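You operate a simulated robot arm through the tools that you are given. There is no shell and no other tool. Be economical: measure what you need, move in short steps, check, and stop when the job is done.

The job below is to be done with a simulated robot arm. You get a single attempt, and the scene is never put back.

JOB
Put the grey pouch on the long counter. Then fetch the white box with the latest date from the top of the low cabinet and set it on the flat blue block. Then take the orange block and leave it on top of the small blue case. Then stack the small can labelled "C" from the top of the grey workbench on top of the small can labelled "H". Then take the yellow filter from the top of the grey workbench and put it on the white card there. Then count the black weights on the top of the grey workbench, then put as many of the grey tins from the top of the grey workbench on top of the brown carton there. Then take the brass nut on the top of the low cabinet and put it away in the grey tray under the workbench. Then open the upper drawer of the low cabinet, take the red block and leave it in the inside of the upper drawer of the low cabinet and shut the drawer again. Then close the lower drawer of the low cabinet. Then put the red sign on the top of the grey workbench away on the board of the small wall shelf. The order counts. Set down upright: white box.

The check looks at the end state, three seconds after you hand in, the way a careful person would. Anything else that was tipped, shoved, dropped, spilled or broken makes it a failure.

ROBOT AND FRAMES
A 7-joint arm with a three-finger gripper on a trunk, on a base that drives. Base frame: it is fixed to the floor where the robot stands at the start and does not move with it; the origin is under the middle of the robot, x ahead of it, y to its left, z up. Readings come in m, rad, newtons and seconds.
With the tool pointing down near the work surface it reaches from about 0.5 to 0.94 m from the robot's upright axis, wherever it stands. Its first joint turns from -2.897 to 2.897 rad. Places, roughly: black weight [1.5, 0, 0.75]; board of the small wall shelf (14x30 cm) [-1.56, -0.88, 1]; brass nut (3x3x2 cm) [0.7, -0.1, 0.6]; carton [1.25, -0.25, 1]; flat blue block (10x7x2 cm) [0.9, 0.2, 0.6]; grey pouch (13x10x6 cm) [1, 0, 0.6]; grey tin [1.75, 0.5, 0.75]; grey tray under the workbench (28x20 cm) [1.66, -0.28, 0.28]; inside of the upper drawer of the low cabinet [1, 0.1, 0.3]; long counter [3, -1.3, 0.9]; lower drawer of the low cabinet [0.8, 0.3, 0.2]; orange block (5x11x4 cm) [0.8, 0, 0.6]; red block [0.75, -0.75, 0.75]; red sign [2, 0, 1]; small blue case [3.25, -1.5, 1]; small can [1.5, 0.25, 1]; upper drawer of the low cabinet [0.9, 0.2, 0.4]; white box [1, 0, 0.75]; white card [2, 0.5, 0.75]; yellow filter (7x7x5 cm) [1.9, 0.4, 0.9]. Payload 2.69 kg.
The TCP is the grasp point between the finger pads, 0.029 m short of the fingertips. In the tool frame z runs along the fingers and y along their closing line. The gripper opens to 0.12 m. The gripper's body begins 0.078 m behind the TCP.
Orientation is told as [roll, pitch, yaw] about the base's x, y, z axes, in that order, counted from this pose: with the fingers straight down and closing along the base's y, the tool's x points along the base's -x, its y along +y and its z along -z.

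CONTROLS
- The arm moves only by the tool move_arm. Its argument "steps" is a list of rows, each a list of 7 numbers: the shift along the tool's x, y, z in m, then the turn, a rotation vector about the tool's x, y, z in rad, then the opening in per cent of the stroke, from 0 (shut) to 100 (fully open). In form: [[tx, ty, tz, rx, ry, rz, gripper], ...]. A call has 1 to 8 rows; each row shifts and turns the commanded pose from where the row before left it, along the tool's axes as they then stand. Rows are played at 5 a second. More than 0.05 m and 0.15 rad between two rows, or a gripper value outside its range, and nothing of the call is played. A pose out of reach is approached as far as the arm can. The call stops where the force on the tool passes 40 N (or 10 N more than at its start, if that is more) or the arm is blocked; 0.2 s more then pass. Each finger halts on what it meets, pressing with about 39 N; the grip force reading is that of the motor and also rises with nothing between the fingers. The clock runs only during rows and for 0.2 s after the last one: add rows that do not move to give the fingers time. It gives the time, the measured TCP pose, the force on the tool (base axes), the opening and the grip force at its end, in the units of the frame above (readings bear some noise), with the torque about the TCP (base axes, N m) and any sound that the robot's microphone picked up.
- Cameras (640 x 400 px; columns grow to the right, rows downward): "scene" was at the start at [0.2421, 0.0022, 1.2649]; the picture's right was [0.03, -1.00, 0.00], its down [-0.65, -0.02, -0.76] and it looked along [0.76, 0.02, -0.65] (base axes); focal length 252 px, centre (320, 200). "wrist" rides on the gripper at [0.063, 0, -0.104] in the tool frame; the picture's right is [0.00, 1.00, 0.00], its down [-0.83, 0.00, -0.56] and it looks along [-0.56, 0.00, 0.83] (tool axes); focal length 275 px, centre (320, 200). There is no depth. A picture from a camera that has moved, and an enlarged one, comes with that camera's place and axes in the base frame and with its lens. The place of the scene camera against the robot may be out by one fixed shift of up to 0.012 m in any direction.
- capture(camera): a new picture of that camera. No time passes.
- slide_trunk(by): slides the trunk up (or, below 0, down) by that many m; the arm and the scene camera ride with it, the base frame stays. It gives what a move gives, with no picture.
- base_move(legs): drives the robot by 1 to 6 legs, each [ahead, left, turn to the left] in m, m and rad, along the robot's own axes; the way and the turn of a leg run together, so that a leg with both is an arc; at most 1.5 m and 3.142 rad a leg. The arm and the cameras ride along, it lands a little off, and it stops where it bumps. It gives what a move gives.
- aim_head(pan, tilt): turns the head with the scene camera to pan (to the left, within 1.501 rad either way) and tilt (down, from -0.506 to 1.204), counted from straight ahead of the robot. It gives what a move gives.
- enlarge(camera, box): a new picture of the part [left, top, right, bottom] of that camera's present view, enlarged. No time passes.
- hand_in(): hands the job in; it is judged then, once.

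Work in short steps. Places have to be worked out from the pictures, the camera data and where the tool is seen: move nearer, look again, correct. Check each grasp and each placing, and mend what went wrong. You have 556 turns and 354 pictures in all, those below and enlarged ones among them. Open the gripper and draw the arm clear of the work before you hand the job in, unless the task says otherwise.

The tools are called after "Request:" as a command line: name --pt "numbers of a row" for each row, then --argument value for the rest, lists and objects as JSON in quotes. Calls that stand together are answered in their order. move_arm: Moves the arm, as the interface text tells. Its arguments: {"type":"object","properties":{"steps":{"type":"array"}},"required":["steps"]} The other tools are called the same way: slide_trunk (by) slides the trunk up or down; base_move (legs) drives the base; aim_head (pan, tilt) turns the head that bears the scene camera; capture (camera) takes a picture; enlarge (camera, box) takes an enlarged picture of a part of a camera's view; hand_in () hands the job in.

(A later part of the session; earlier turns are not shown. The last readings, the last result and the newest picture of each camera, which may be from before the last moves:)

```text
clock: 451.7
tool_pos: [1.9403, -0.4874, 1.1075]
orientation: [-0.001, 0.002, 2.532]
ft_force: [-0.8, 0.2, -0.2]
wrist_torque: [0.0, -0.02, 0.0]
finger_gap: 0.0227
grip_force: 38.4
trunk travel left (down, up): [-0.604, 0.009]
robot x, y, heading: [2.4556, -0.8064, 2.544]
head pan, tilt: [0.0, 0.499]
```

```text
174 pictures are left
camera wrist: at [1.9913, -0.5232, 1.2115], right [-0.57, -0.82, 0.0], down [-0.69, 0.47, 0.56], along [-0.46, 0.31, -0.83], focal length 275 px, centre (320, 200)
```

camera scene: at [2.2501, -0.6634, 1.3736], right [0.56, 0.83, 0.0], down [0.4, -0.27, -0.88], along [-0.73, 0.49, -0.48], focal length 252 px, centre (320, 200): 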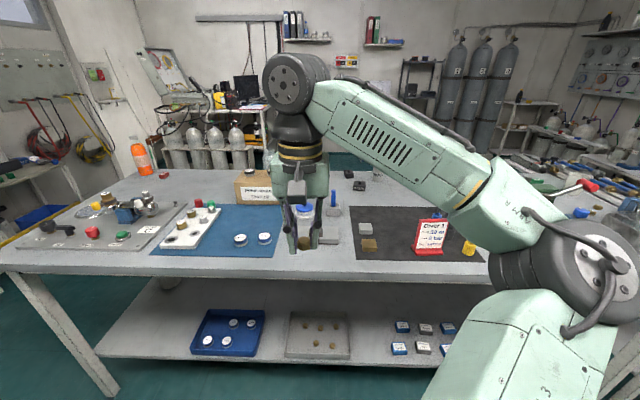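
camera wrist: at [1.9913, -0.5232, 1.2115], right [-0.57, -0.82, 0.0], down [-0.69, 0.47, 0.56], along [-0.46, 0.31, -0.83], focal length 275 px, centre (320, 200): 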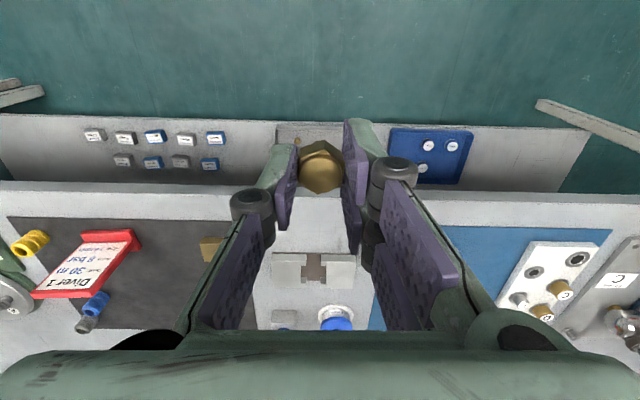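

I lower the trunk in two steps, then look under the bench.

Request:
slide_trunk --by -0.4

Request:
slide_trunk --by -0.15

Request:
capture --camera "scene"

Request:
capture --camera "wrist"

```text
clock: 455.5
tool_pos: [1.9404, -0.4886, 0.7074]
orientation: [-0.001, 0.002, 2.536]
ft_force: [-0.6, -1.1, -0.6]
wrist_torque: [-0.01, -0.03, -0.01]
finger_gap: 0.0228
grip_force: 39.1
trunk travel left (down, up): [-0.204, 0.409]
robot x, y, heading: [2.4538, -0.804, 2.544]
head pan, tilt: [0.0, 0.499]
```

```text
clock: 457.3
tool_pos: [1.943, -0.4903, 0.591]
orientation: [0.0, -0.016, 2.538]
ft_force: [0.1, -1.1, -0.8]
wrist_torque: [0.02, -0.01, 0.0]
finger_gap: 0.0225
grip_force: 39.1
trunk travel left (down, up): [-0.054, 0.559]
robot x, y, heading: [2.4538, -0.799, 2.546]
head pan, tilt: [0.0, 0.499]
```

```text
173 pictures are left
camera scene: at [2.257, -0.6672, 0.8518], right [0.56, 0.83, 0.0], down [0.38, -0.26, -0.89], along [-0.73, 0.5, -0.47], focal length 252 px, centre (320, 200)
```

scene: 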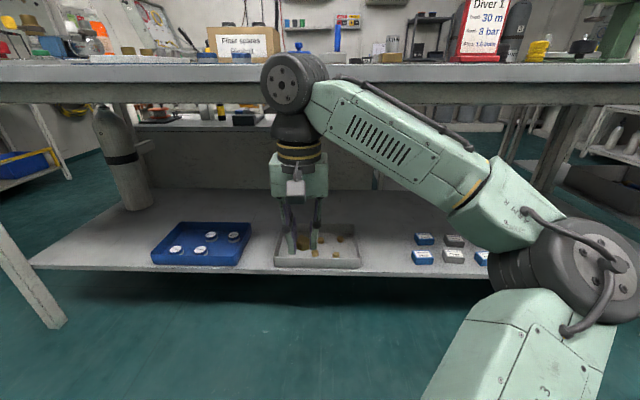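

```text
172 pictures are left
camera wrist: at [1.9958, -0.5272, 0.6944], right [-0.56, -0.83, 0.0], down [-0.68, 0.46, 0.57], along [-0.47, 0.32, -0.82], focal length 275 px, centre (320, 200)
```

wrist: 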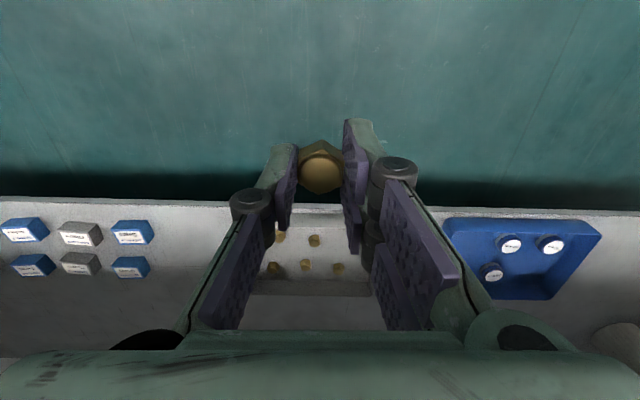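

The trunk stopped short with a slight tilt (some part bears on something). I raise it 6 cm again.

Request:
slide_trunk --by 0.06

Request:
capture --camera "scene"

```text
clock: 458.3
tool_pos: [1.9405, -0.4877, 0.6167]
orientation: [-0.001, 0.001, 2.534]
ft_force: [0.9, 0.1, -0.7]
wrist_torque: [-0.02, 0.0, -0.01]
finger_gap: 0.0223
grip_force: 38.9
trunk travel left (down, up): [-0.114, 0.499]
robot x, y, heading: [2.4503, -0.8015, 2.545]
head pan, tilt: [0.0, 0.499]
```

```text
171 pictures are left
camera scene: at [2.2501, -0.6634, 0.8829], right [0.56, 0.83, 0.0], down [0.4, -0.27, -0.88], along [-0.73, 0.49, -0.48], focal length 252 px, centre (320, 200)
```

scene: 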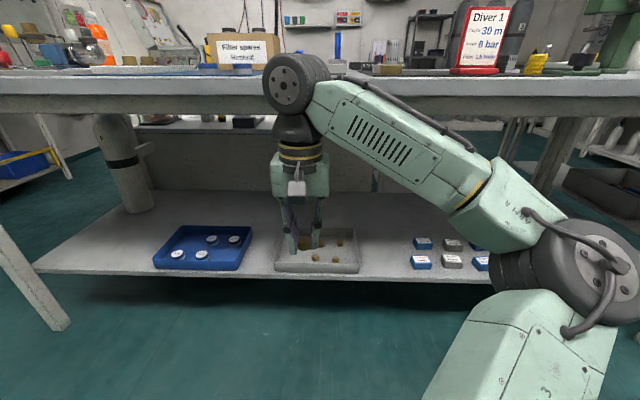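

Level again. I lower the arm outside the bench in steps, watching for tilt.

Request:
move_arm --pt "0 0 0.05 0 0 0 5" --pt "0 0 0.05 0 0 0 5" --pt "0 0 0.05 0 0 0 5" --pt "0 0 0.04 0 0 0 5"

Request:
capture --camera "wrist"

Request:
capture --camera "scene"

```text
clock: 459.3
tool_pos: [1.9402, -0.4894, 0.4272]
orientation: [0.0, 0.0, 2.537]
ft_force: [-0.6, 0.4, -0.1]
wrist_torque: [0.02, -0.04, -0.03]
finger_gap: 0.0227
grip_force: 39.4
trunk travel left (down, up): [-0.114, 0.499]
robot x, y, heading: [2.4529, -0.8045, 2.548]
head pan, tilt: [0.0, 0.499]
```

```text
170 pictures are left
camera wrist: at [1.9917, -0.5243, 0.5307], right [-0.57, -0.82, 0.0], down [-0.69, 0.47, 0.56], along [-0.46, 0.32, -0.83], focal length 275 px, centre (320, 200)
```

wrist: 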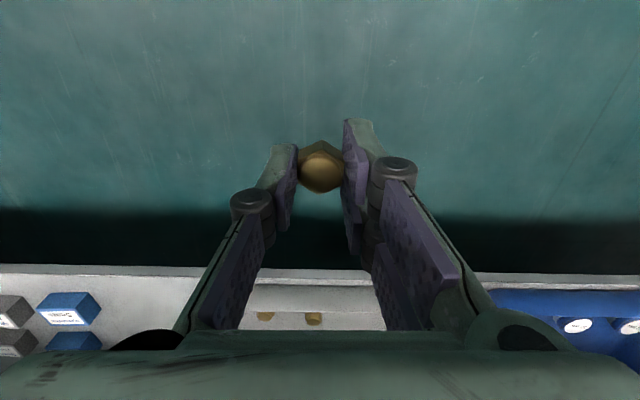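

```text
169 pictures are left
camera scene: at [2.2502, -0.6635, 0.8839], right [0.56, 0.83, 0.0], down [0.4, -0.27, -0.88], along [-0.73, 0.49, -0.48], focal length 252 px, centre (320, 200)
```

scene: 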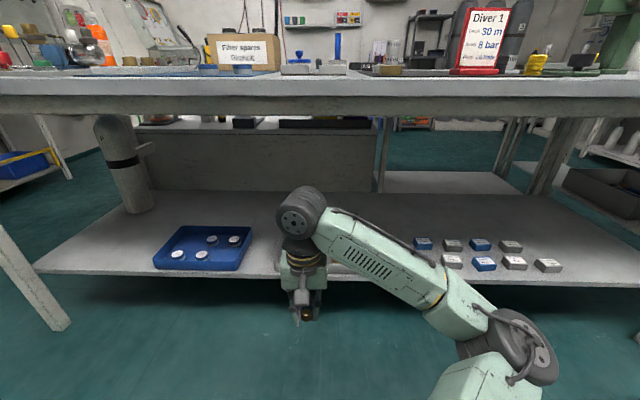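

All level. The tray's centre is about (1.50, 0.72). I drive the base forward 0.36 m under the bench with the wrist top well below the slab.

Request:
base_move --legs '[[0.2, -0.01, 0]]'

Request:
capture --camera "scene"

Request:
capture --camera "wrist"

```text
clock: 460.9
tool_pos: [1.7827, -0.3691, 0.4256]
orientation: [-0.001, 0.002, 2.534]
ft_force: [-0.4, -0.1, -0.2]
wrist_torque: [0.01, 0.01, 0.0]
finger_gap: 0.0223
grip_force: 39.1
trunk travel left (down, up): [-0.114, 0.499]
robot x, y, heading: [2.2931, -0.6819, 2.544]
head pan, tilt: [0.0, 0.499]
```

```text
168 pictures are left
camera scene: at [2.0918, -0.5438, 0.8837], right [0.56, 0.83, 0.0], down [0.4, -0.27, -0.88], along [-0.73, 0.49, -0.48], focal length 252 px, centre (320, 200)
```

scene: 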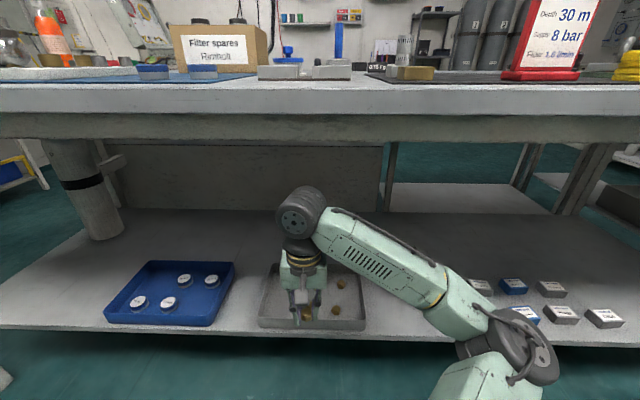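

```text
167 pictures are left
camera wrist: at [1.8335, -0.4044, 0.531], right [-0.57, -0.82, 0.0], down [-0.69, 0.47, 0.56], along [-0.46, 0.32, -0.83], focal length 275 px, centre (320, 200)
```

wrist: 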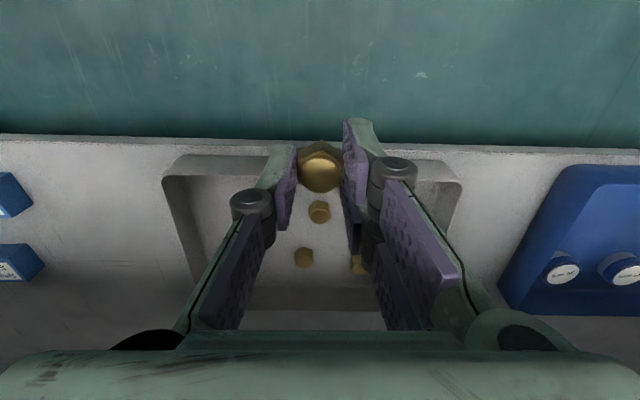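

The tray spans d≈1.39–1.62 and the left part (s≈0.79) is free of nuts. I drive 0.16 m further in and shift the tool to s≈0.785.

Request:
base_move --legs '[[0.16, 0, 0]]'

Request:
move_arm --pt "0 -0.04 0 0 0 0 5" --pt "0 -0.04 0.02 0 0 0 5" --pt "0 0 0.03 0 0 0 5"

Request:
capture --camera "wrist"

Request:
capture --camera "scene"

```text
clock: 462.3
tool_pos: [1.6495, -0.2774, 0.4268]
orientation: [-0.003, 0.002, 2.533]
ft_force: [0.3, 0.7, 0.1]
wrist_torque: [0.03, 0.01, -0.02]
finger_gap: 0.0224
grip_force: 39.0
trunk travel left (down, up): [-0.114, 0.499]
robot x, y, heading: [2.1585, -0.5926, 2.543]
head pan, tilt: [0.0, 0.499]
```

```text
clock: 463.1
tool_pos: [1.6966, -0.2123, 0.3772]
orientation: [-0.004, 0.001, 2.534]
ft_force: [0.4, 0.2, -0.9]
wrist_torque: [-0.04, -0.02, -0.01]
finger_gap: 0.0224
grip_force: 38.5
trunk travel left (down, up): [-0.114, 0.499]
robot x, y, heading: [2.1628, -0.5902, 2.539]
head pan, tilt: [0.0, 0.499]
```

```text
166 pictures are left
camera wrist: at [1.7477, -0.2483, 0.4817], right [-0.57, -0.82, 0.0], down [-0.69, 0.47, 0.56], along [-0.46, 0.32, -0.83], focal length 275 px, centre (320, 200)
```

wrist: 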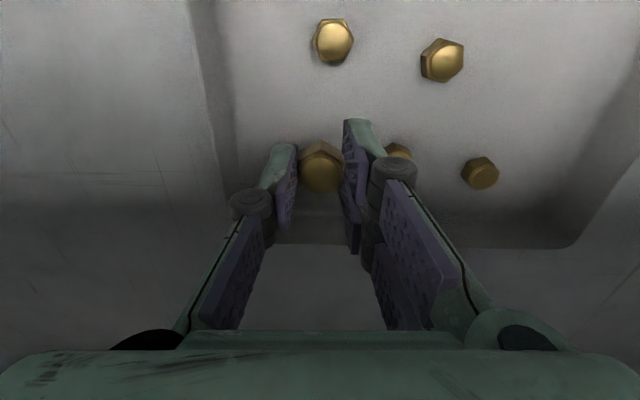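

```text
165 pictures are left
camera scene: at [1.9595, -0.4534, 0.8838], right [0.56, 0.83, 0.0], down [0.4, -0.27, -0.88], along [-0.73, 0.49, -0.48], focal length 252 px, centre (320, 200)
```

scene: 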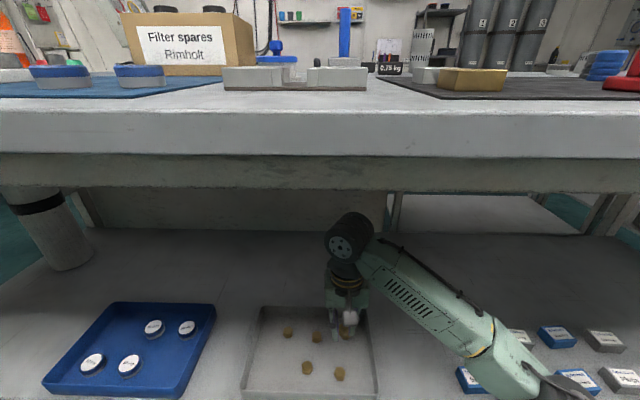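

The target spot in the tray is free. I lower until contact.

Request:
move_arm --pt "0 0 0.04 0 0 0 5" --pt "0 0 0.025 0 0 0 5" --pt "0 0 0 0 0 0 5"

Request:
move_arm --pt "0 0 0.01 0 0 0 5" --pt "0 0 0 0 0 0 5"

Request:
move_arm --pt "0 0 0.01 0 0 0 5" --pt "0 0 0 0 0 0 5"

Request:
capture --camera "wrist"

```text
clock: 463.9
tool_pos: [1.6939, -0.2079, 0.3336]
orientation: [-0.037, -0.022, 2.552]
ft_force: [0.3, -0.1, -1.5]
wrist_torque: [0.01, -0.02, 0.01]
finger_gap: 0.0225
grip_force: 39.5
trunk travel left (down, up): [-0.114, 0.499]
robot x, y, heading: [2.1625, -0.5893, 2.542]
head pan, tilt: [0.0, 0.499]
```

```text
clock: 464.7
tool_pos: [1.6925, -0.2038, 0.3313]
orientation: [-0.072, -0.038, 2.559]
ft_force: [0.4, 0.9, -0.4]
wrist_torque: [0.0, 0.03, -0.01]
finger_gap: 0.0228
grip_force: 38.9
trunk travel left (down, up): [-0.114, 0.499]
robot x, y, heading: [2.1604, -0.5897, 2.545]
head pan, tilt: [0.0, 0.499]
stopped in row 2: the arm was blocked; the commanded pose is now the measured one
```

```text
clock: 465.3
tool_pos: [1.69, -0.2002, 0.3247]
orientation: [-0.084, -0.043, 2.567]
ft_force: [0.0, -0.2, 0.1]
wrist_torque: [0.0, 0.02, 0.0]
finger_gap: 0.0224
grip_force: 39.2
trunk travel left (down, up): [-0.114, 0.499]
robot x, y, heading: [2.1615, -0.5936, 2.541]
head pan, tilt: [0.0, 0.499]
```

```text
164 pictures are left
camera wrist: at [1.742, -0.2436, 0.426], right [-0.54, -0.84, -0.08], down [-0.7, 0.4, 0.59], along [-0.46, 0.38, -0.8], focal length 275 px, centre (320, 200)
```

wrist: 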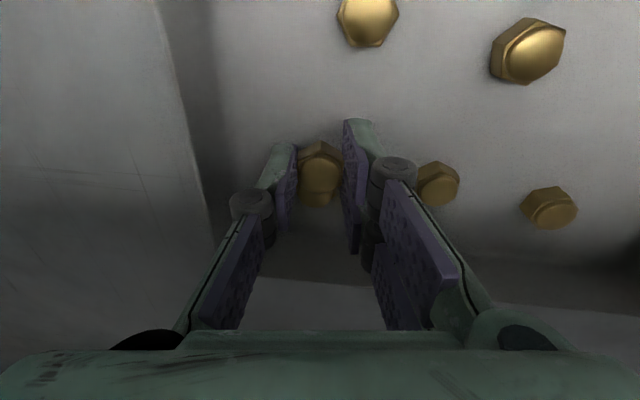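

The elbow or forearm bears on something on the shelf again. I raise and look.

Request:
move_arm --pt "0 0 -0.04 0 0 0 5" --pt "0 0 -0.03 0 0 0 5"

Request:
aim_head --pan -0.3 --tilt 0.8

Request:
capture --camera "scene"

```text
clock: 465.9
tool_pos: [1.6931, -0.2089, 0.3707]
orientation: [-0.043, -0.019, 2.554]
ft_force: [0.2, 0.5, -0.7]
wrist_torque: [0.02, -0.03, 0.0]
finger_gap: 0.0225
grip_force: 39.0
trunk travel left (down, up): [-0.114, 0.499]
robot x, y, heading: [2.1627, -0.5918, 2.546]
head pan, tilt: [0.0, 0.499]
```

```text
clock: 466.7
tool_pos: [1.6938, -0.2086, 0.3743]
orientation: [-0.05, -0.02, 2.557]
ft_force: [0.7, -0.4, -0.6]
wrist_torque: [0.01, -0.02, 0.04]
finger_gap: 0.0223
grip_force: 39.1
trunk travel left (down, up): [-0.114, 0.499]
robot x, y, heading: [2.1616, -0.5906, 2.545]
head pan, tilt: [-0.3, 0.799]
```

```text
163 pictures are left
camera scene: at [1.9844, -0.4415, 0.8578], right [0.78, 0.62, 0.0], down [0.45, -0.56, -0.7], along [-0.43, 0.55, -0.72], focal length 252 px, centre (320, 200)
```

scene: 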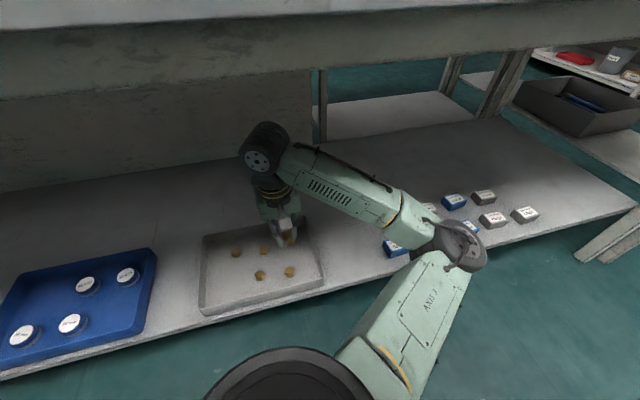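

The elbow hung over the small cubes on the shelf. I raise and level the tool, then shift my stand 0.23 m to the left so the elbow is clear of the shelf objects.

Request:
move_arm --pt "0 0 -0.04 -0.05 0.02 0 5" --pt "0 0 -0.04 0 0 0 5" --pt "0 0 0 0 0 0 5"

Request:
base_move --legs '[[0, 0.22, 0]]'

Request:
capture --camera "scene"

```text
clock: 467.5
tool_pos: [1.6928, -0.212, 0.4537]
orientation: [0.0, -0.004, 2.553]
ft_force: [0.6, 0.2, -0.1]
wrist_torque: [0.02, 0.02, -0.01]
finger_gap: 0.0222
grip_force: 38.9
trunk travel left (down, up): [-0.114, 0.499]
robot x, y, heading: [2.1605, -0.5941, 2.546]
head pan, tilt: [-0.3, 0.799]
```

```text
clock: 469.8
tool_pos: [1.5674, -0.3951, 0.4535]
orientation: [0.0, -0.003, 2.555]
ft_force: [0.3, 0.0, -0.6]
wrist_torque: [0.04, -0.02, 0.0]
finger_gap: 0.0225
grip_force: 38.9
trunk travel left (down, up): [-0.114, 0.499]
robot x, y, heading: [2.0409, -0.7754, 2.545]
head pan, tilt: [-0.3, 0.799]
```

```text
162 pictures are left
camera scene: at [1.8597, -0.6242, 0.8577], right [0.78, 0.62, 0.0], down [0.45, -0.56, -0.7], along [-0.43, 0.55, -0.72], focal length 252 px, centre (320, 200)
```

scene: 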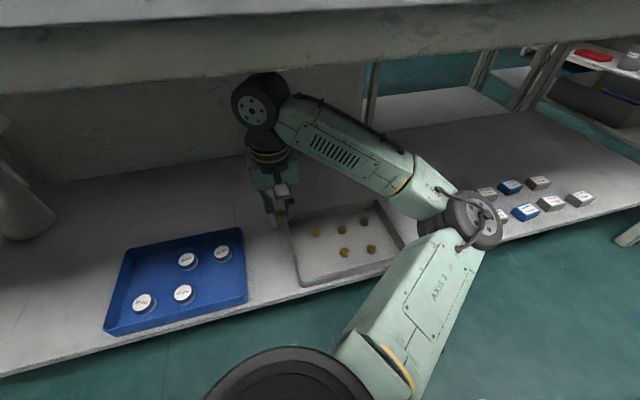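

I move the tool right over the tray and view it from above.

Request:
move_arm --pt "0 -0.045 0 0 0 0 5" --pt "0 -0.045 0 0 0 0 5" --pt "0 -0.045 0 0 0 0 5" --pt "0 -0.045 0 0 0 0 5" --pt "0 -0.03 0 0 0 0 5"

Request:
capture --camera "wrist"

Request:
capture --camera "scene"

```text
clock: 471.0
tool_pos: [1.6848, -0.2189, 0.4536]
orientation: [0.001, -0.002, 2.554]
ft_force: [0.8, 0.5, -0.3]
wrist_torque: [-0.02, -0.01, -0.01]
finger_gap: 0.0222
grip_force: 39.5
trunk travel left (down, up): [-0.114, 0.499]
robot x, y, heading: [2.0381, -0.7711, 2.543]
head pan, tilt: [-0.3, 0.799]
```

```text
161 pictures are left
camera wrist: at [1.7367, -0.2532, 0.5571], right [-0.55, -0.84, 0.0], down [-0.69, 0.46, 0.56], along [-0.47, 0.3, -0.83], focal length 275 px, centre (320, 200)
```

wrist: 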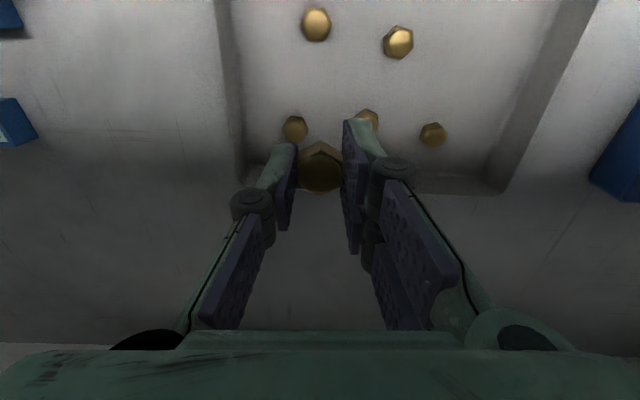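

```text
160 pictures are left
camera scene: at [1.8597, -0.6243, 0.8577], right [0.78, 0.62, 0.0], down [0.45, -0.56, -0.7], along [-0.43, 0.55, -0.72], focal length 252 px, centre (320, 200)
```

scene: 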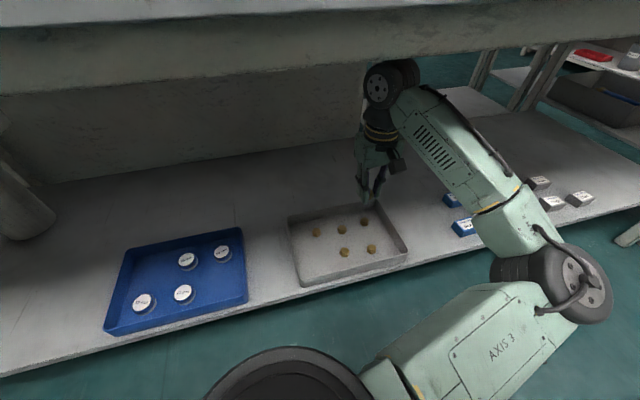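

The ground target lies between the nuts with room around. I lower in small steps, watching for tilt.

Request:
move_arm --pt "0 0 0.04 0 0 0 5" --pt "0 0 0.04 0 0 0 5" --pt "0 0 0.02 0 0 0 5" --pt "0 0 0 0 0 0 5"

Request:
capture --camera "scene"

```text
clock: 472.0
tool_pos: [1.6814, -0.2157, 0.369]
orientation: [-0.026, -0.011, 2.562]
ft_force: [1.1, -0.2, -0.2]
wrist_torque: [0.01, 0.03, -0.02]
finger_gap: 0.0222
grip_force: 39.1
trunk travel left (down, up): [-0.114, 0.499]
robot x, y, heading: [2.0372, -0.7737, 2.541]
head pan, tilt: [-0.3, 0.799]
```

```text
159 pictures are left
camera scene: at [1.8609, -0.6277, 0.8634], right [0.78, 0.62, 0.0], down [0.44, -0.56, -0.7], along [-0.44, 0.55, -0.71], focal length 252 px, centre (320, 200)
```

scene: 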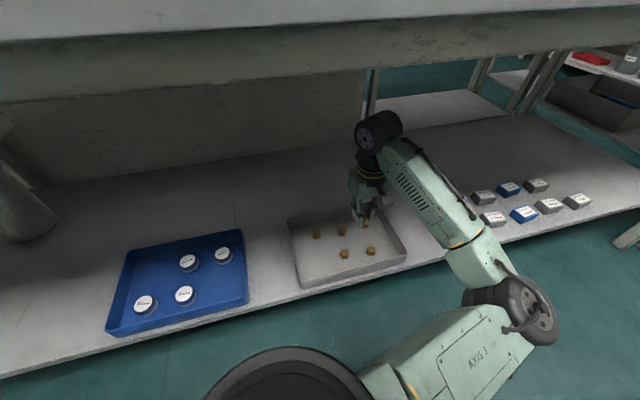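

Again a small tilt near z 0.37: I think the upper arm bears on my own base because the trunk is so low. I raise the trunk in steps while lowering the arm.

Request:
slide_trunk --by 0.06

Request:
move_arm --pt "0 0 0.03 0 0 0 5" --pt "0 0 0.02 0 0 0 5" --pt "0 0 0 0 0 0 5"

Request:
slide_trunk --by 0.06

```text
clock: 473.0
tool_pos: [1.6822, -0.2184, 0.4128]
orientation: [0.001, -0.001, 2.557]
ft_force: [0.0, 0.4, -0.8]
wrist_torque: [-0.02, -0.03, 0.0]
finger_gap: 0.0225
grip_force: 39.3
trunk travel left (down, up): [-0.174, 0.439]
robot x, y, heading: [2.0368, -0.7758, 2.548]
head pan, tilt: [-0.3, 0.799]
```

```text
clock: 473.8
tool_pos: [1.6826, -0.2178, 0.3628]
orientation: [0.003, -0.001, 2.555]
ft_force: [-0.5, -0.1, -0.7]
wrist_torque: [0.02, 0.0, -0.01]
finger_gap: 0.0226
grip_force: 39.3
trunk travel left (down, up): [-0.174, 0.439]
robot x, y, heading: [2.0361, -0.7731, 2.545]
head pan, tilt: [-0.3, 0.799]
```

```text
clock: 474.8
tool_pos: [1.6829, -0.2197, 0.4227]
orientation: [0.002, -0.002, 2.555]
ft_force: [0.8, 0.1, -0.6]
wrist_torque: [-0.03, 0.01, 0.01]
finger_gap: 0.0225
grip_force: 38.9
trunk travel left (down, up): [-0.234, 0.379]
robot x, y, heading: [2.0381, -0.7707, 2.542]
head pan, tilt: [-0.3, 0.799]
```

No tilt now. I lower further.

Request:
move_arm --pt "0 0 0.04 0 0 0 5" --pt "0 0 0.04 0 0 0 5" --pt "0 0 0.03 0 0 0 5" --pt "0 0 0 0 0 0 5"

Request:
capture --camera "wrist"

```text
clock: 475.8
tool_pos: [1.6846, -0.207, 0.3306]
orientation: [-0.04, -0.006, 2.567]
ft_force: [0.3, -1.1, 0.2]
wrist_torque: [-0.01, 0.0, 0.0]
finger_gap: 0.0222
grip_force: 38.9
trunk travel left (down, up): [-0.234, 0.379]
robot x, y, heading: [2.0381, -0.7751, 2.543]
head pan, tilt: [-0.3, 0.799]
```

```text
158 pictures are left
camera wrist: at [1.7351, -0.2445, 0.4334], right [-0.54, -0.84, -0.04], down [-0.71, 0.43, 0.56], along [-0.45, 0.33, -0.83], focal length 275 px, centre (320, 200)
```

wrist: 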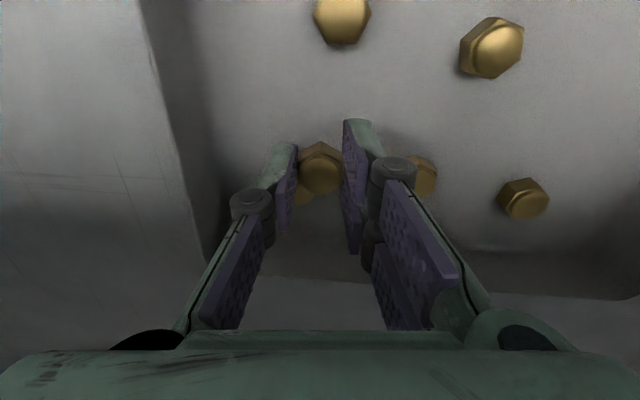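

A bit lower this time. Raising the trunk further helps; I continue the same way.

Request:
slide_trunk --by 0.08

Request:
move_arm --pt "0 0 0.04 0 0 0 5" --pt "0 0 0.02 0 0 0 5" --pt "0 0 0 0 0 0 5"

Request:
slide_trunk --by 0.08

Request:
capture --camera "scene"

```text
clock: 477.0
tool_pos: [1.6818, -0.2174, 0.3922]
orientation: [0.002, -0.003, 2.556]
ft_force: [-0.6, -0.4, -0.5]
wrist_torque: [0.02, -0.01, 0.03]
finger_gap: 0.0224
grip_force: 39.1
trunk travel left (down, up): [-0.314, 0.299]
robot x, y, heading: [2.0344, -0.7699, 2.544]
head pan, tilt: [-0.3, 0.799]
```

```text
clock: 478.0
tool_pos: [1.6963, -0.1901, 0.3568]
orientation: [-0.089, -0.006, 2.565]
ft_force: [0.3, -0.5, 0.0]
wrist_torque: [0.0, 0.02, 0.02]
finger_gap: 0.0222
grip_force: 39.2
trunk travel left (down, up): [-0.314, 0.299]
robot x, y, heading: [2.0338, -0.7739, 2.54]
head pan, tilt: [-0.3, 0.799]
stopped in row 3: the arm was blocked; the commanded pose is now the measured one
```

```text
clock: 479.1
tool_pos: [1.6978, -0.1912, 0.4371]
orientation: [-0.085, -0.004, 2.561]
ft_force: [-0.2, 0.5, -1.3]
wrist_torque: [0.01, 0.02, -0.01]
finger_gap: 0.0223
grip_force: 39.0
trunk travel left (down, up): [-0.394, 0.219]
robot x, y, heading: [2.0371, -0.7738, 2.542]
head pan, tilt: [-0.3, 0.799]
```

```text
157 pictures are left
camera scene: at [1.8597, -0.6242, 1.1377], right [0.78, 0.62, 0.0], down [0.45, -0.56, -0.7], along [-0.43, 0.55, -0.72], focal length 252 px, centre (320, 200)
```

scene: 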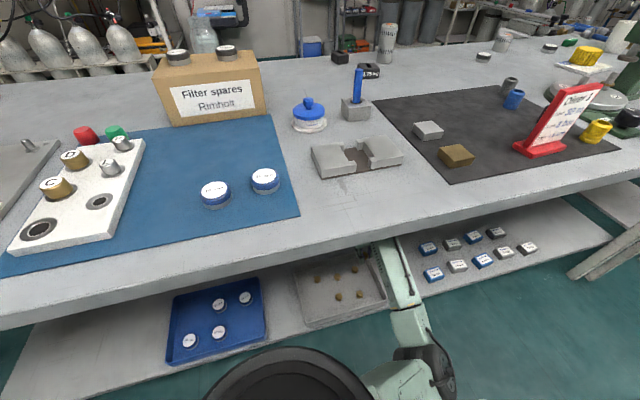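

The nine cubes stand in tidy rows, untouched. Now the bench slab limits the forearm instead. Better: work from outside with the tool tilted inward. I back out and level the tool first.

Request:
base_move --legs '[[-0.32, 0, 0]]'

Request:
move_arm --pt "0 0 0 -0.085 0 0 5" --pt "0 0.045 0 0 0 0 5" --pt "0 0.045 0 0 0 0 5" --pt "0 0.03 0 0 0 0.015 5"

Request:
capture --camera "scene"

```text
clock: 481.3
tool_pos: [1.9649, -0.3723, 0.4362]
orientation: [-0.085, -0.005, 2.562]
ft_force: [-0.1, 0.4, 0.4]
wrist_torque: [-0.01, 0.0, 0.01]
finger_gap: 0.0222
grip_force: 38.9
trunk travel left (down, up): [-0.394, 0.219]
robot x, y, heading: [2.2982, -0.9582, 2.543]
head pan, tilt: [-0.3, 0.799]
```

```text
clock: 482.3
tool_pos: [1.8974, -0.4733, 0.4374]
orientation: [0.001, -0.007, 2.546]
ft_force: [-0.1, 0.4, 0.1]
wrist_torque: [-0.02, 0.0, 0.02]
finger_gap: 0.0224
grip_force: 39.2
trunk travel left (down, up): [-0.394, 0.219]
robot x, y, heading: [2.3061, -0.9551, 2.546]
head pan, tilt: [-0.3, 0.799]
```

```text
156 pictures are left
camera scene: at [2.126, -0.8059, 1.1377], right [0.78, 0.62, 0.0], down [0.45, -0.56, -0.7], along [-0.43, 0.55, -0.72], focal length 252 px, centre (320, 200)
```

scene: 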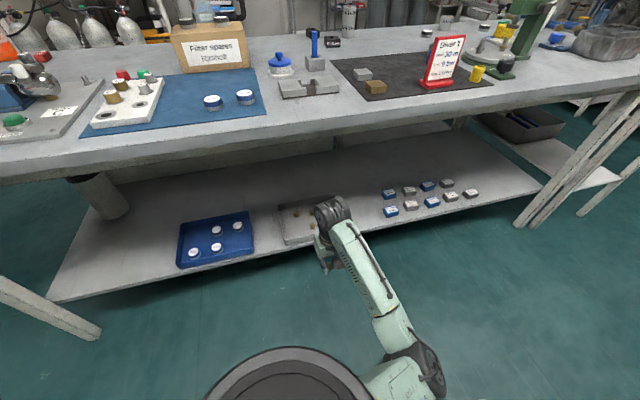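

Outside now. I extend the tool 12 cm ahead and tilt it inward step by step.

Request:
move_arm --pt "-0.045 0 0 0 0 0 5" --pt "-0.045 0 0 0 0 0 5" --pt "-0.03 0 0 0 -0.12 0 5" --pt "0 0 0 0 -0.14 0 5" --pt "0 0 0 0 -0.14 0 5" --pt "0 0 0 0 -0.14 0 5" --pt "0 0 0 0 -0.14 0 5"

Request:
capture --camera "scene"

Request:
capture --camera "wrist"

```text
clock: 483.9
tool_pos: [1.8165, -0.3325, 0.5268]
orientation: [-0.268, -0.713, 2.709]
ft_force: [0.1, -0.2, -0.3]
wrist_torque: [0.03, -0.03, -0.02]
finger_gap: 0.0221
grip_force: 38.7
trunk travel left (down, up): [-0.394, 0.219]
robot x, y, heading: [2.303, -0.956, 2.542]
head pan, tilt: [-0.3, 0.799]
stopped in row 7: the arm was blocked; the commanded pose is now the measured one
```

```text
155 pictures are left
camera scene: at [2.1287, -0.8105, 1.1413], right [0.78, 0.62, 0.0], down [0.44, -0.56, -0.7], along [-0.44, 0.55, -0.71], focal length 252 px, centre (320, 200)
```

scene: 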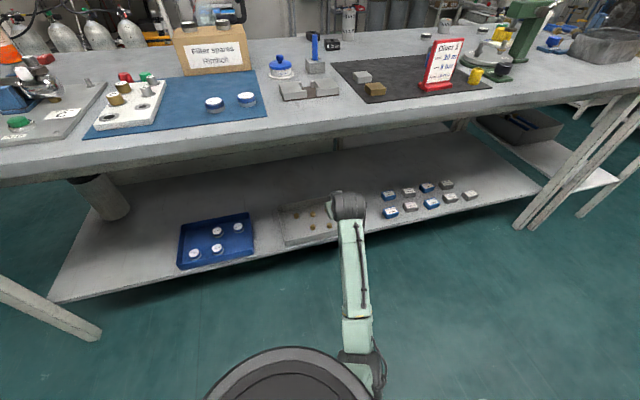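

```text
154 pictures are left
camera wrist: at [1.9082, -0.4047, 0.5627], right [-0.56, -0.81, -0.2], down [-0.32, -0.02, 0.95], along [-0.77, 0.59, -0.24], focal length 275 px, centre (320, 200)
```

wrist: 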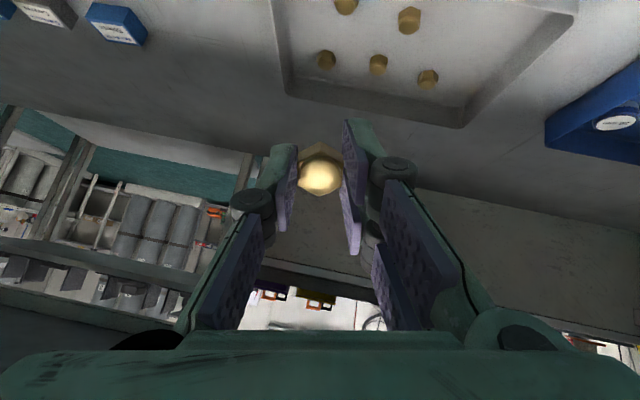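

My own base is in the way of that posture. I free it by raising the trunk and undoing the tilt.

Request:
slide_trunk --by 0.12

Request:
move_arm --pt "0.02 0 0 -0.134 0 0 5" --pt "0.02 0 0 -0.134 0 0 5" --pt "0 0 0 0 0.142 0 5" --pt "0 0 0 0 0.142 0 5" --pt "0 0 0 0 0.143 0 5" --pt "0 0 0 0 0.143 0 5" --pt "0 0 0 0 0.143 0 5"

Request:
capture --camera "scene"

```text
clock: 485.4
tool_pos: [1.8172, -0.334, 0.6372]
orientation: [-0.257, -0.707, 2.703]
ft_force: [0.4, 0.9, -1.5]
wrist_torque: [0.0, 0.01, 0.0]
finger_gap: 0.0225
grip_force: 38.7
trunk travel left (down, up): [-0.514, 0.099]
robot x, y, heading: [2.3037, -0.9534, 2.544]
head pan, tilt: [-0.3, 0.799]
```

```text
clock: 487.0
tool_pos: [1.8685, -0.3551, 0.6148]
orientation: [0.019, -0.003, 2.691]
ft_force: [0.1, -0.4, -0.7]
wrist_torque: [-0.02, 0.01, 0.02]
finger_gap: 0.0222
grip_force: 39.2
trunk travel left (down, up): [-0.514, 0.099]
robot x, y, heading: [2.313, -0.9637, 2.54]
head pan, tilt: [-0.3, 0.799]
```

```text
153 pictures are left
camera scene: at [2.1461, -0.8188, 1.2593], right [0.79, 0.62, 0.0], down [0.44, -0.56, -0.7], along [-0.44, 0.55, -0.71], focal length 252 px, centre (320, 200)
```

scene: 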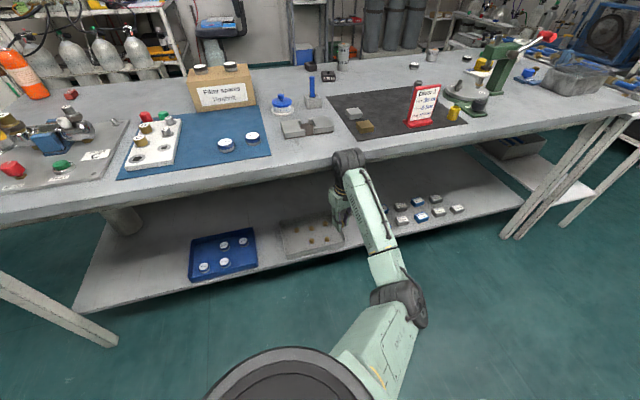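

I retract away from the bench edge, then raise to the usual posture.

Request:
move_arm --pt "0.045 0.02 0 0 0 0.075 5" --pt "0.045 0.02 0 0 0 0.075 5" --pt "0 0.04 -0.03 0 0 0 5" --pt "0 0.04 -0.03 0 0 0 5" --pt "0 0.04 -0.03 0 0 0 5" --pt "0 0 -0.05 0 0 0 5" --pt "0 0 -0.05 0 0 0 5" --pt "0 0 -0.05 0 0 0 5"

Request:
capture --camera "scene"

```text
clock: 488.8
tool_pos: [1.8429, -0.5244, 0.8538]
orientation: [0.006, 0.006, 2.562]
ft_force: [-0.5, -0.5, -0.3]
wrist_torque: [0.01, 0.01, -0.02]
finger_gap: 0.0225
grip_force: 38.8
trunk travel left (down, up): [-0.514, 0.099]
robot x, y, heading: [2.3055, -0.957, 2.54]
head pan, tilt: [-0.3, 0.799]
```

```text
152 pictures are left
camera scene: at [2.1261, -0.8061, 1.2577], right [0.78, 0.62, 0.0], down [0.45, -0.56, -0.7], along [-0.43, 0.55, -0.72], focal length 252 px, centre (320, 200)
```

scene: 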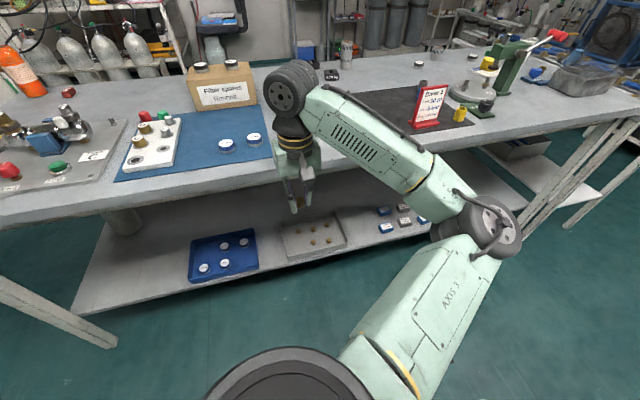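

Good posture again. I strafe right, lower the trunk 0.28 m and the arm a little, outside the bench.

Request:
base_move --legs '[[0, -0.25, 0]]'

Request:
slide_trunk --by -0.28

Request:
move_arm --pt "0 0.03 0.03 0 0 0.018 5" --pt "0 0.03 0.035 0 0 0 5" --pt "0 0.03 0.035 0 0 0 5" --pt "0 0.03 0.035 0 0 0 5"

Request:
capture --camera "scene"

```text
clock: 491.3
tool_pos: [1.9823, -0.3187, 0.8535]
orientation: [0.006, 0.007, 2.564]
ft_force: [-1.0, 0.3, -0.8]
wrist_torque: [0.03, -0.02, 0.0]
finger_gap: 0.0223
grip_force: 39.0
trunk travel left (down, up): [-0.514, 0.099]
robot x, y, heading: [2.444, -0.7515, 2.547]
head pan, tilt: [-0.3, 0.799]
```

```text
clock: 494.2
tool_pos: [1.9811, -0.3172, 0.5735]
orientation: [0.006, 0.005, 2.564]
ft_force: [0.2, 0.6, -0.2]
wrist_torque: [0.02, -0.01, -0.04]
finger_gap: 0.0225
grip_force: 38.4
trunk travel left (down, up): [-0.234, 0.379]
robot x, y, heading: [2.4454, -0.7503, 2.55]
head pan, tilt: [-0.3, 0.799]
```

```text
clock: 495.2
tool_pos: [1.9121, -0.4187, 0.44]
orientation: [0.006, 0.007, 2.544]
ft_force: [0.2, 0.1, -0.4]
wrist_torque: [0.0, -0.02, 0.0]
finger_gap: 0.0225
grip_force: 39.4
trunk travel left (down, up): [-0.234, 0.379]
robot x, y, heading: [2.446, -0.7516, 2.547]
head pan, tilt: [-0.3, 0.799]
```

```text
151 pictures are left
camera scene: at [2.2662, -0.5999, 0.9779], right [0.78, 0.62, 0.0], down [0.45, -0.56, -0.7], along [-0.44, 0.54, -0.72], focal length 252 px, centre (320, 200)
```

scene: 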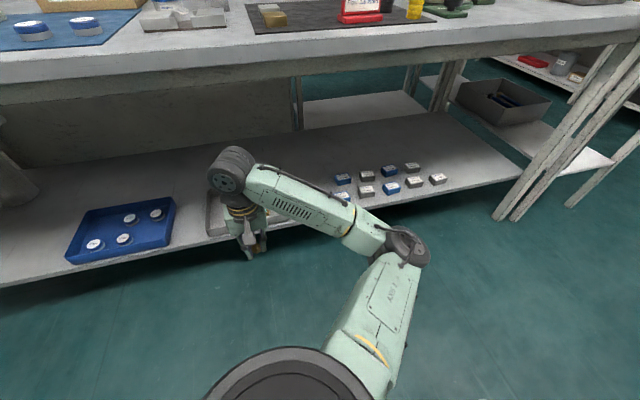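

I drive in 0.30 m and lower with checks.

Request:
base_move --legs '[[0.3, 0, 0]]'

Request:
move_arm --pt "0 0 0.04 0 0 0 5" --pt "0 0 0.03 0 0 0 5" --pt "0 0 0 0 0 0 5"

Request:
capture --camera "wrist"

Request:
capture --camera "scene"

```text
clock: 497.2
tool_pos: [1.6645, -0.2531, 0.4403]
orientation: [0.007, 0.007, 2.545]
ft_force: [-0.3, 0.2, -0.2]
wrist_torque: [0.01, 0.0, -0.01]
finger_gap: 0.0222
grip_force: 39.3
trunk travel left (down, up): [-0.234, 0.379]
robot x, y, heading: [2.1971, -0.5814, 2.548]
head pan, tilt: [-0.3, 0.799]
```

```text
clock: 498.0
tool_pos: [1.6634, -0.2541, 0.3701]
orientation: [0.008, 0.008, 2.547]
ft_force: [-0.9, 0.5, -0.6]
wrist_torque: [-0.01, 0.05, -0.01]
finger_gap: 0.0225
grip_force: 38.9
trunk travel left (down, up): [-0.234, 0.379]
robot x, y, heading: [2.1922, -0.5818, 2.549]
head pan, tilt: [-0.3, 0.799]
```

```text
150 pictures are left
camera wrist: at [1.7155, -0.2876, 0.4743], right [-0.56, -0.83, 0.01], down [-0.69, 0.47, 0.55], along [-0.46, 0.3, -0.84], focal length 275 px, centre (320, 200)
```

wrist: 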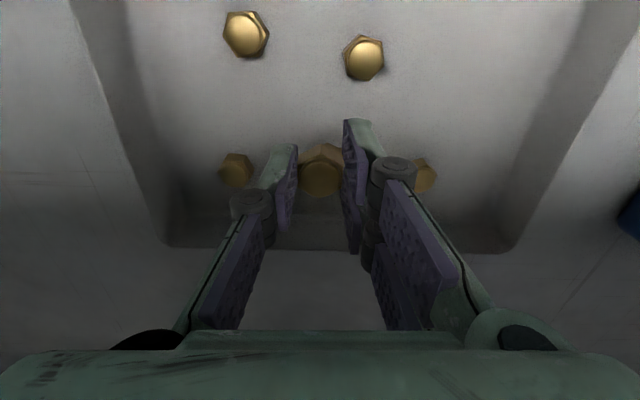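

```text
149 pictures are left
camera scene: at [2.0182, -0.4321, 0.9777], right [0.78, 0.63, 0.0], down [0.45, -0.56, -0.7], along [-0.44, 0.54, -0.72], focal length 252 px, centre (320, 200)
```

scene: 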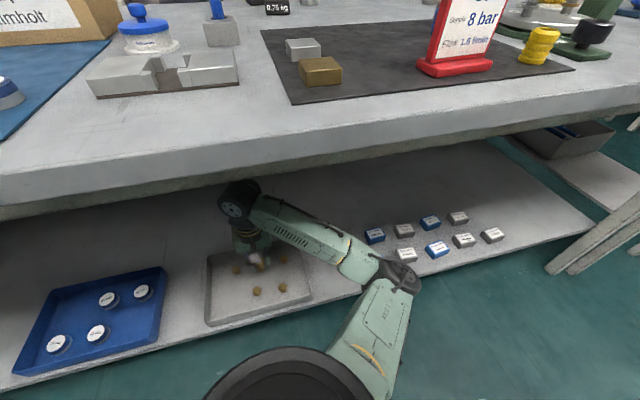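

The spot under the nut is free. I continue down in 1.5–2 cm steps, watching the tilt.

Request:
move_arm --pt "0 0 0.02 0 0 0 5" --pt "0 0 0 0 0 0 5"

Request:
move_arm --pt "0 0 0.02 0 0 0 5" --pt "0 0 0 0 0 0 5"

Request:
capture --camera "wrist"

```text
clock: 498.6
tool_pos: [1.666, -0.2534, 0.35]
orientation: [0.007, 0.009, 2.548]
ft_force: [-0.3, 0.2, 0.3]
wrist_torque: [-0.04, 0.0, -0.01]
finger_gap: 0.0222
grip_force: 39.4
trunk travel left (down, up): [-0.234, 0.379]
robot x, y, heading: [2.1929, -0.5821, 2.547]
head pan, tilt: [-0.3, 0.799]
```

```text
clock: 499.2
tool_pos: [1.6637, -0.2554, 0.3303]
orientation: [0.007, 0.007, 2.546]
ft_force: [1.0, 0.0, -1.0]
wrist_torque: [0.0, 0.0, 0.03]
finger_gap: 0.0223
grip_force: 39.2
trunk travel left (down, up): [-0.234, 0.379]
robot x, y, heading: [2.1966, -0.5814, 2.549]
head pan, tilt: [-0.3, 0.799]
```

```text
148 pictures are left
camera wrist: at [1.7158, -0.2884, 0.4356], right [-0.56, -0.83, 0.01], down [-0.69, 0.47, 0.55], along [-0.46, 0.3, -0.83], focal length 275 px, centre (320, 200)
```

wrist: 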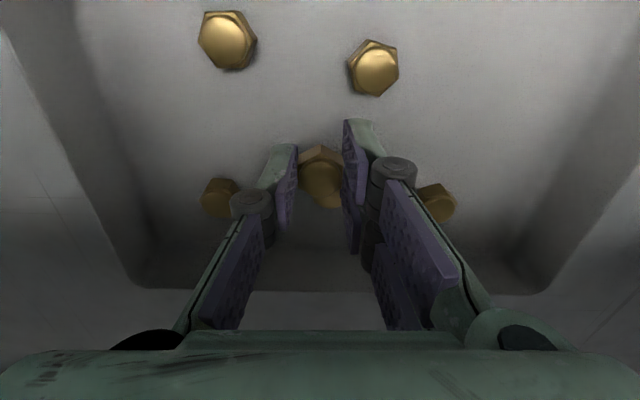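

Request:
move_arm --pt "0 0 0.015 0 0 0 5" --pt "0 0 0 0 0 0 5"

Request:
move_arm --pt "0 0 0.01 0 0 0 5" --pt "0 0 0 0 0 0 5"

Request:
move_arm --pt "0 0 0.008 0 0 0 5" --pt "0 0 0 0 0 0 5"

```text
clock: 499.8
tool_pos: [1.6638, -0.2541, 0.3153]
orientation: [0.007, 0.006, 2.547]
ft_force: [1.2, -0.3, 3.1]
wrist_torque: [-0.04, 0.06, 0.01]
finger_gap: 0.0223
grip_force: 39.0
trunk travel left (down, up): [-0.234, 0.379]
robot x, y, heading: [2.1952, -0.5806, 2.551]
head pan, tilt: [-0.3, 0.799]
```

```text
clock: 500.4
tool_pos: [1.666, -0.2533, 0.3044]
orientation: [0.008, 0.004, 2.546]
ft_force: [-0.1, -0.2, 0.4]
wrist_torque: [0.04, -0.03, -0.02]
finger_gap: 0.0223
grip_force: 39.2
trunk travel left (down, up): [-0.234, 0.379]
robot x, y, heading: [2.1951, -0.5838, 2.545]
head pan, tilt: [-0.3, 0.799]
```

```text
clock: 500.9
tool_pos: [1.6651, -0.2526, 0.3019]
orientation: [0.008, -0.003, 2.546]
ft_force: [4.5, -4.8, 26.9]
wrist_torque: [0.09, -0.21, -0.05]
finger_gap: 0.0222
grip_force: 39.0
trunk travel left (down, up): [-0.234, 0.379]
robot x, y, heading: [2.1959, -0.5814, 2.547]
head pan, tilt: [-0.3, 0.799]
stopped in row 2: the force on the tool passed its limit at 41 N (the readings are from after the stop); the commanded pose is now the measured one
```

The nut rests on the tray floor. I open a little and rise.

Request:
move_arm --pt "0 0 -0.003 0 0 0 5" --pt "0 0 0 0 0 0 32" --pt "0 0 0 0 0 0 35" --pt "0 0 -0.03 0 0 0 35" --pt "0 0 -0.04 0 0 0 35" --pt "0 0 -0.04 0 0 0 35"

Request:
capture --camera "wrist"

```text
clock: 502.3
tool_pos: [1.6647, -0.2529, 0.4142]
orientation: [0.009, 0.003, 2.547]
ft_force: [0.0, -0.5, -0.4]
wrist_torque: [-0.03, -0.02, -0.03]
finger_gap: 0.0418
grip_force: 0.1
trunk travel left (down, up): [-0.234, 0.379]
robot x, y, heading: [2.1972, -0.585, 2.544]
head pan, tilt: [-0.3, 0.799]
```

```text
147 pictures are left
camera wrist: at [1.7158, -0.2862, 0.5175], right [-0.56, -0.83, 0.01], down [-0.69, 0.47, 0.55], along [-0.46, 0.3, -0.83], focal length 275 px, centre (320, 200)
```

wrist: 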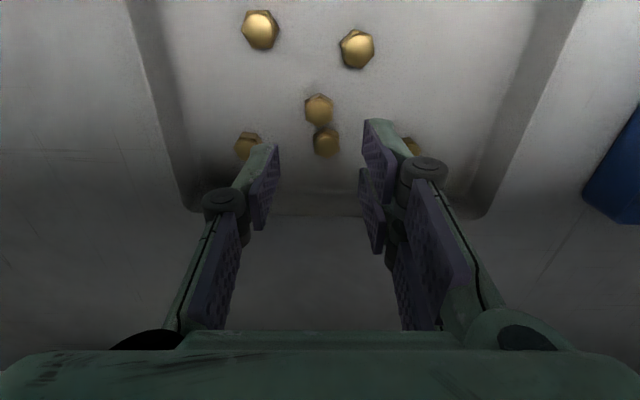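

The nut lies in the tray with the others. I back out, restore the travel posture, and drive round to the cabinet front.

Request:
base_move --legs '[[-0.3, 0, 0]]'

Request:
slide_trunk --by 0.36

Request:
move_arm --pt "0 -0.01 -0.045 0 0 0 60" --pt "0 -0.01 -0.045 0 0 0 60" --pt "0 0 -0.05 0 0 0 60" --pt "0 0 -0.05 0 0 0 60" --pt "0 0 -0.05 0 0 0 60" --pt "0 0 -0.04 0 0 0 60"

Request:
aim_head --pan 0.0 --tilt 0.7

Request:
capture --camera "scene"

```text
clock: 504.4
tool_pos: [1.9137, -0.4192, 0.4128]
orientation: [0.008, 0.004, 2.543]
ft_force: [0.2, -0.9, -0.3]
wrist_torque: [-0.01, -0.01, -0.02]
finger_gap: 0.0421
grip_force: 0.1
trunk travel left (down, up): [-0.234, 0.379]
robot x, y, heading: [2.442, -0.7474, 2.539]
head pan, tilt: [-0.3, 0.799]
```

```text
clock: 507.9
tool_pos: [1.9134, -0.4182, 0.772]
orientation: [0.007, 0.004, 2.544]
ft_force: [0.1, -0.3, 0.4]
wrist_torque: [0.0, 0.01, -0.01]
finger_gap: 0.042
grip_force: 0.0
trunk travel left (down, up): [-0.594, 0.019]
robot x, y, heading: [2.444, -0.7477, 2.546]
head pan, tilt: [-0.3, 0.799]
```

```text
clock: 509.3
tool_pos: [1.925, -0.4, 1.052]
orientation: [0.01, 0.002, 2.544]
ft_force: [0.3, 0.1, 0.6]
wrist_torque: [-0.01, 0.01, 0.0]
finger_gap: 0.0722
grip_force: 0.2
trunk travel left (down, up): [-0.594, 0.019]
robot x, y, heading: [2.4453, -0.7466, 2.54]
head pan, tilt: [-0.3, 0.799]
```

```text
clock: 510.1
tool_pos: [1.9254, -0.3992, 1.0511]
orientation: [0.007, 0.004, 2.542]
ft_force: [0.8, 0.1, 0.0]
wrist_torque: [0.01, 0.02, 0.05]
finger_gap: 0.0721
grip_force: 0.1
trunk travel left (down, up): [-0.594, 0.019]
robot x, y, heading: [2.4441, -0.7522, 2.547]
head pan, tilt: [0.0, 0.7]
```

```text
146 pictures are left
camera scene: at [2.2468, -0.6154, 1.346], right [0.56, 0.83, 0.0], down [0.53, -0.36, -0.76], along [-0.63, 0.43, -0.64], focal length 252 px, centre (320, 200)
```

scene: 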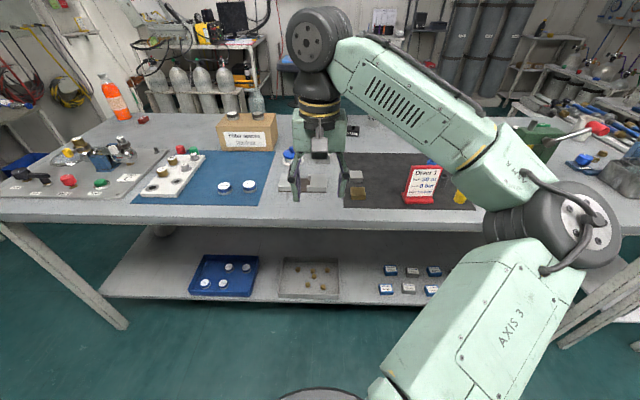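

I move to the proven turning place, turn around, and drive to the cabinet front.

Request:
base_move --legs '[[0.35, 0.4, 0], [0, 0, -1.57], [0, 0, -1.57], [0, -0.6, 0], [0, -0.6, 0]]'

Request:
base_move --legs '[[-1.05, 0, 0], [-1.07, 0, 0]]'

Request:
capture --camera "scene"

```text
clock: 531.1
tool_pos: [1.7701, -2.2348, 1.0535]
orientation: [0.009, 0.001, -0.606]
ft_force: [1.0, -0.4, -0.1]
wrist_torque: [0.01, 0.02, 0.0]
finger_gap: 0.0722
grip_force: 0.0
trunk travel left (down, up): [-0.594, 0.019]
robot x, y, heading: [1.254, -1.879, -0.608]
head pan, tilt: [0.0, 0.7]
```

```text
clock: 541.7
tool_pos: [0.0102, -1.0183, 1.0508]
orientation: [0.007, 0.002, -0.606]
ft_force: [-1.0, 0.4, -0.3]
wrist_torque: [-0.02, 0.01, -0.01]
finger_gap: 0.0721
grip_force: 0.1
trunk travel left (down, up): [-0.594, 0.019]
robot x, y, heading: [-0.5045, -0.6638, -0.607]
head pan, tilt: [0.0, 0.7]
```

```text
145 pictures are left
camera scene: at [-0.3047, -0.8006, 1.346], right [-0.57, -0.82, 0.0], down [-0.53, 0.37, -0.77], along [0.63, -0.44, -0.64], focal length 252 px, centre (320, 200)
```

scene: 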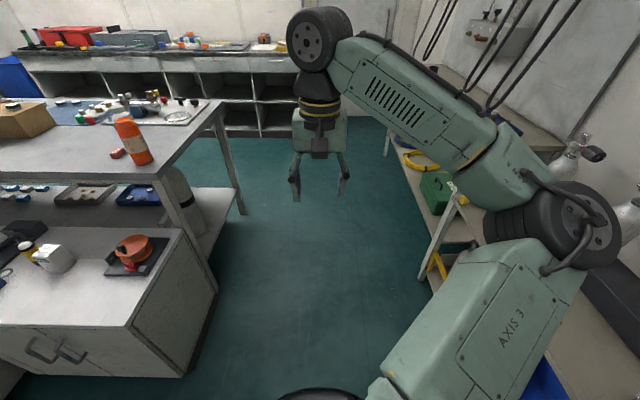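

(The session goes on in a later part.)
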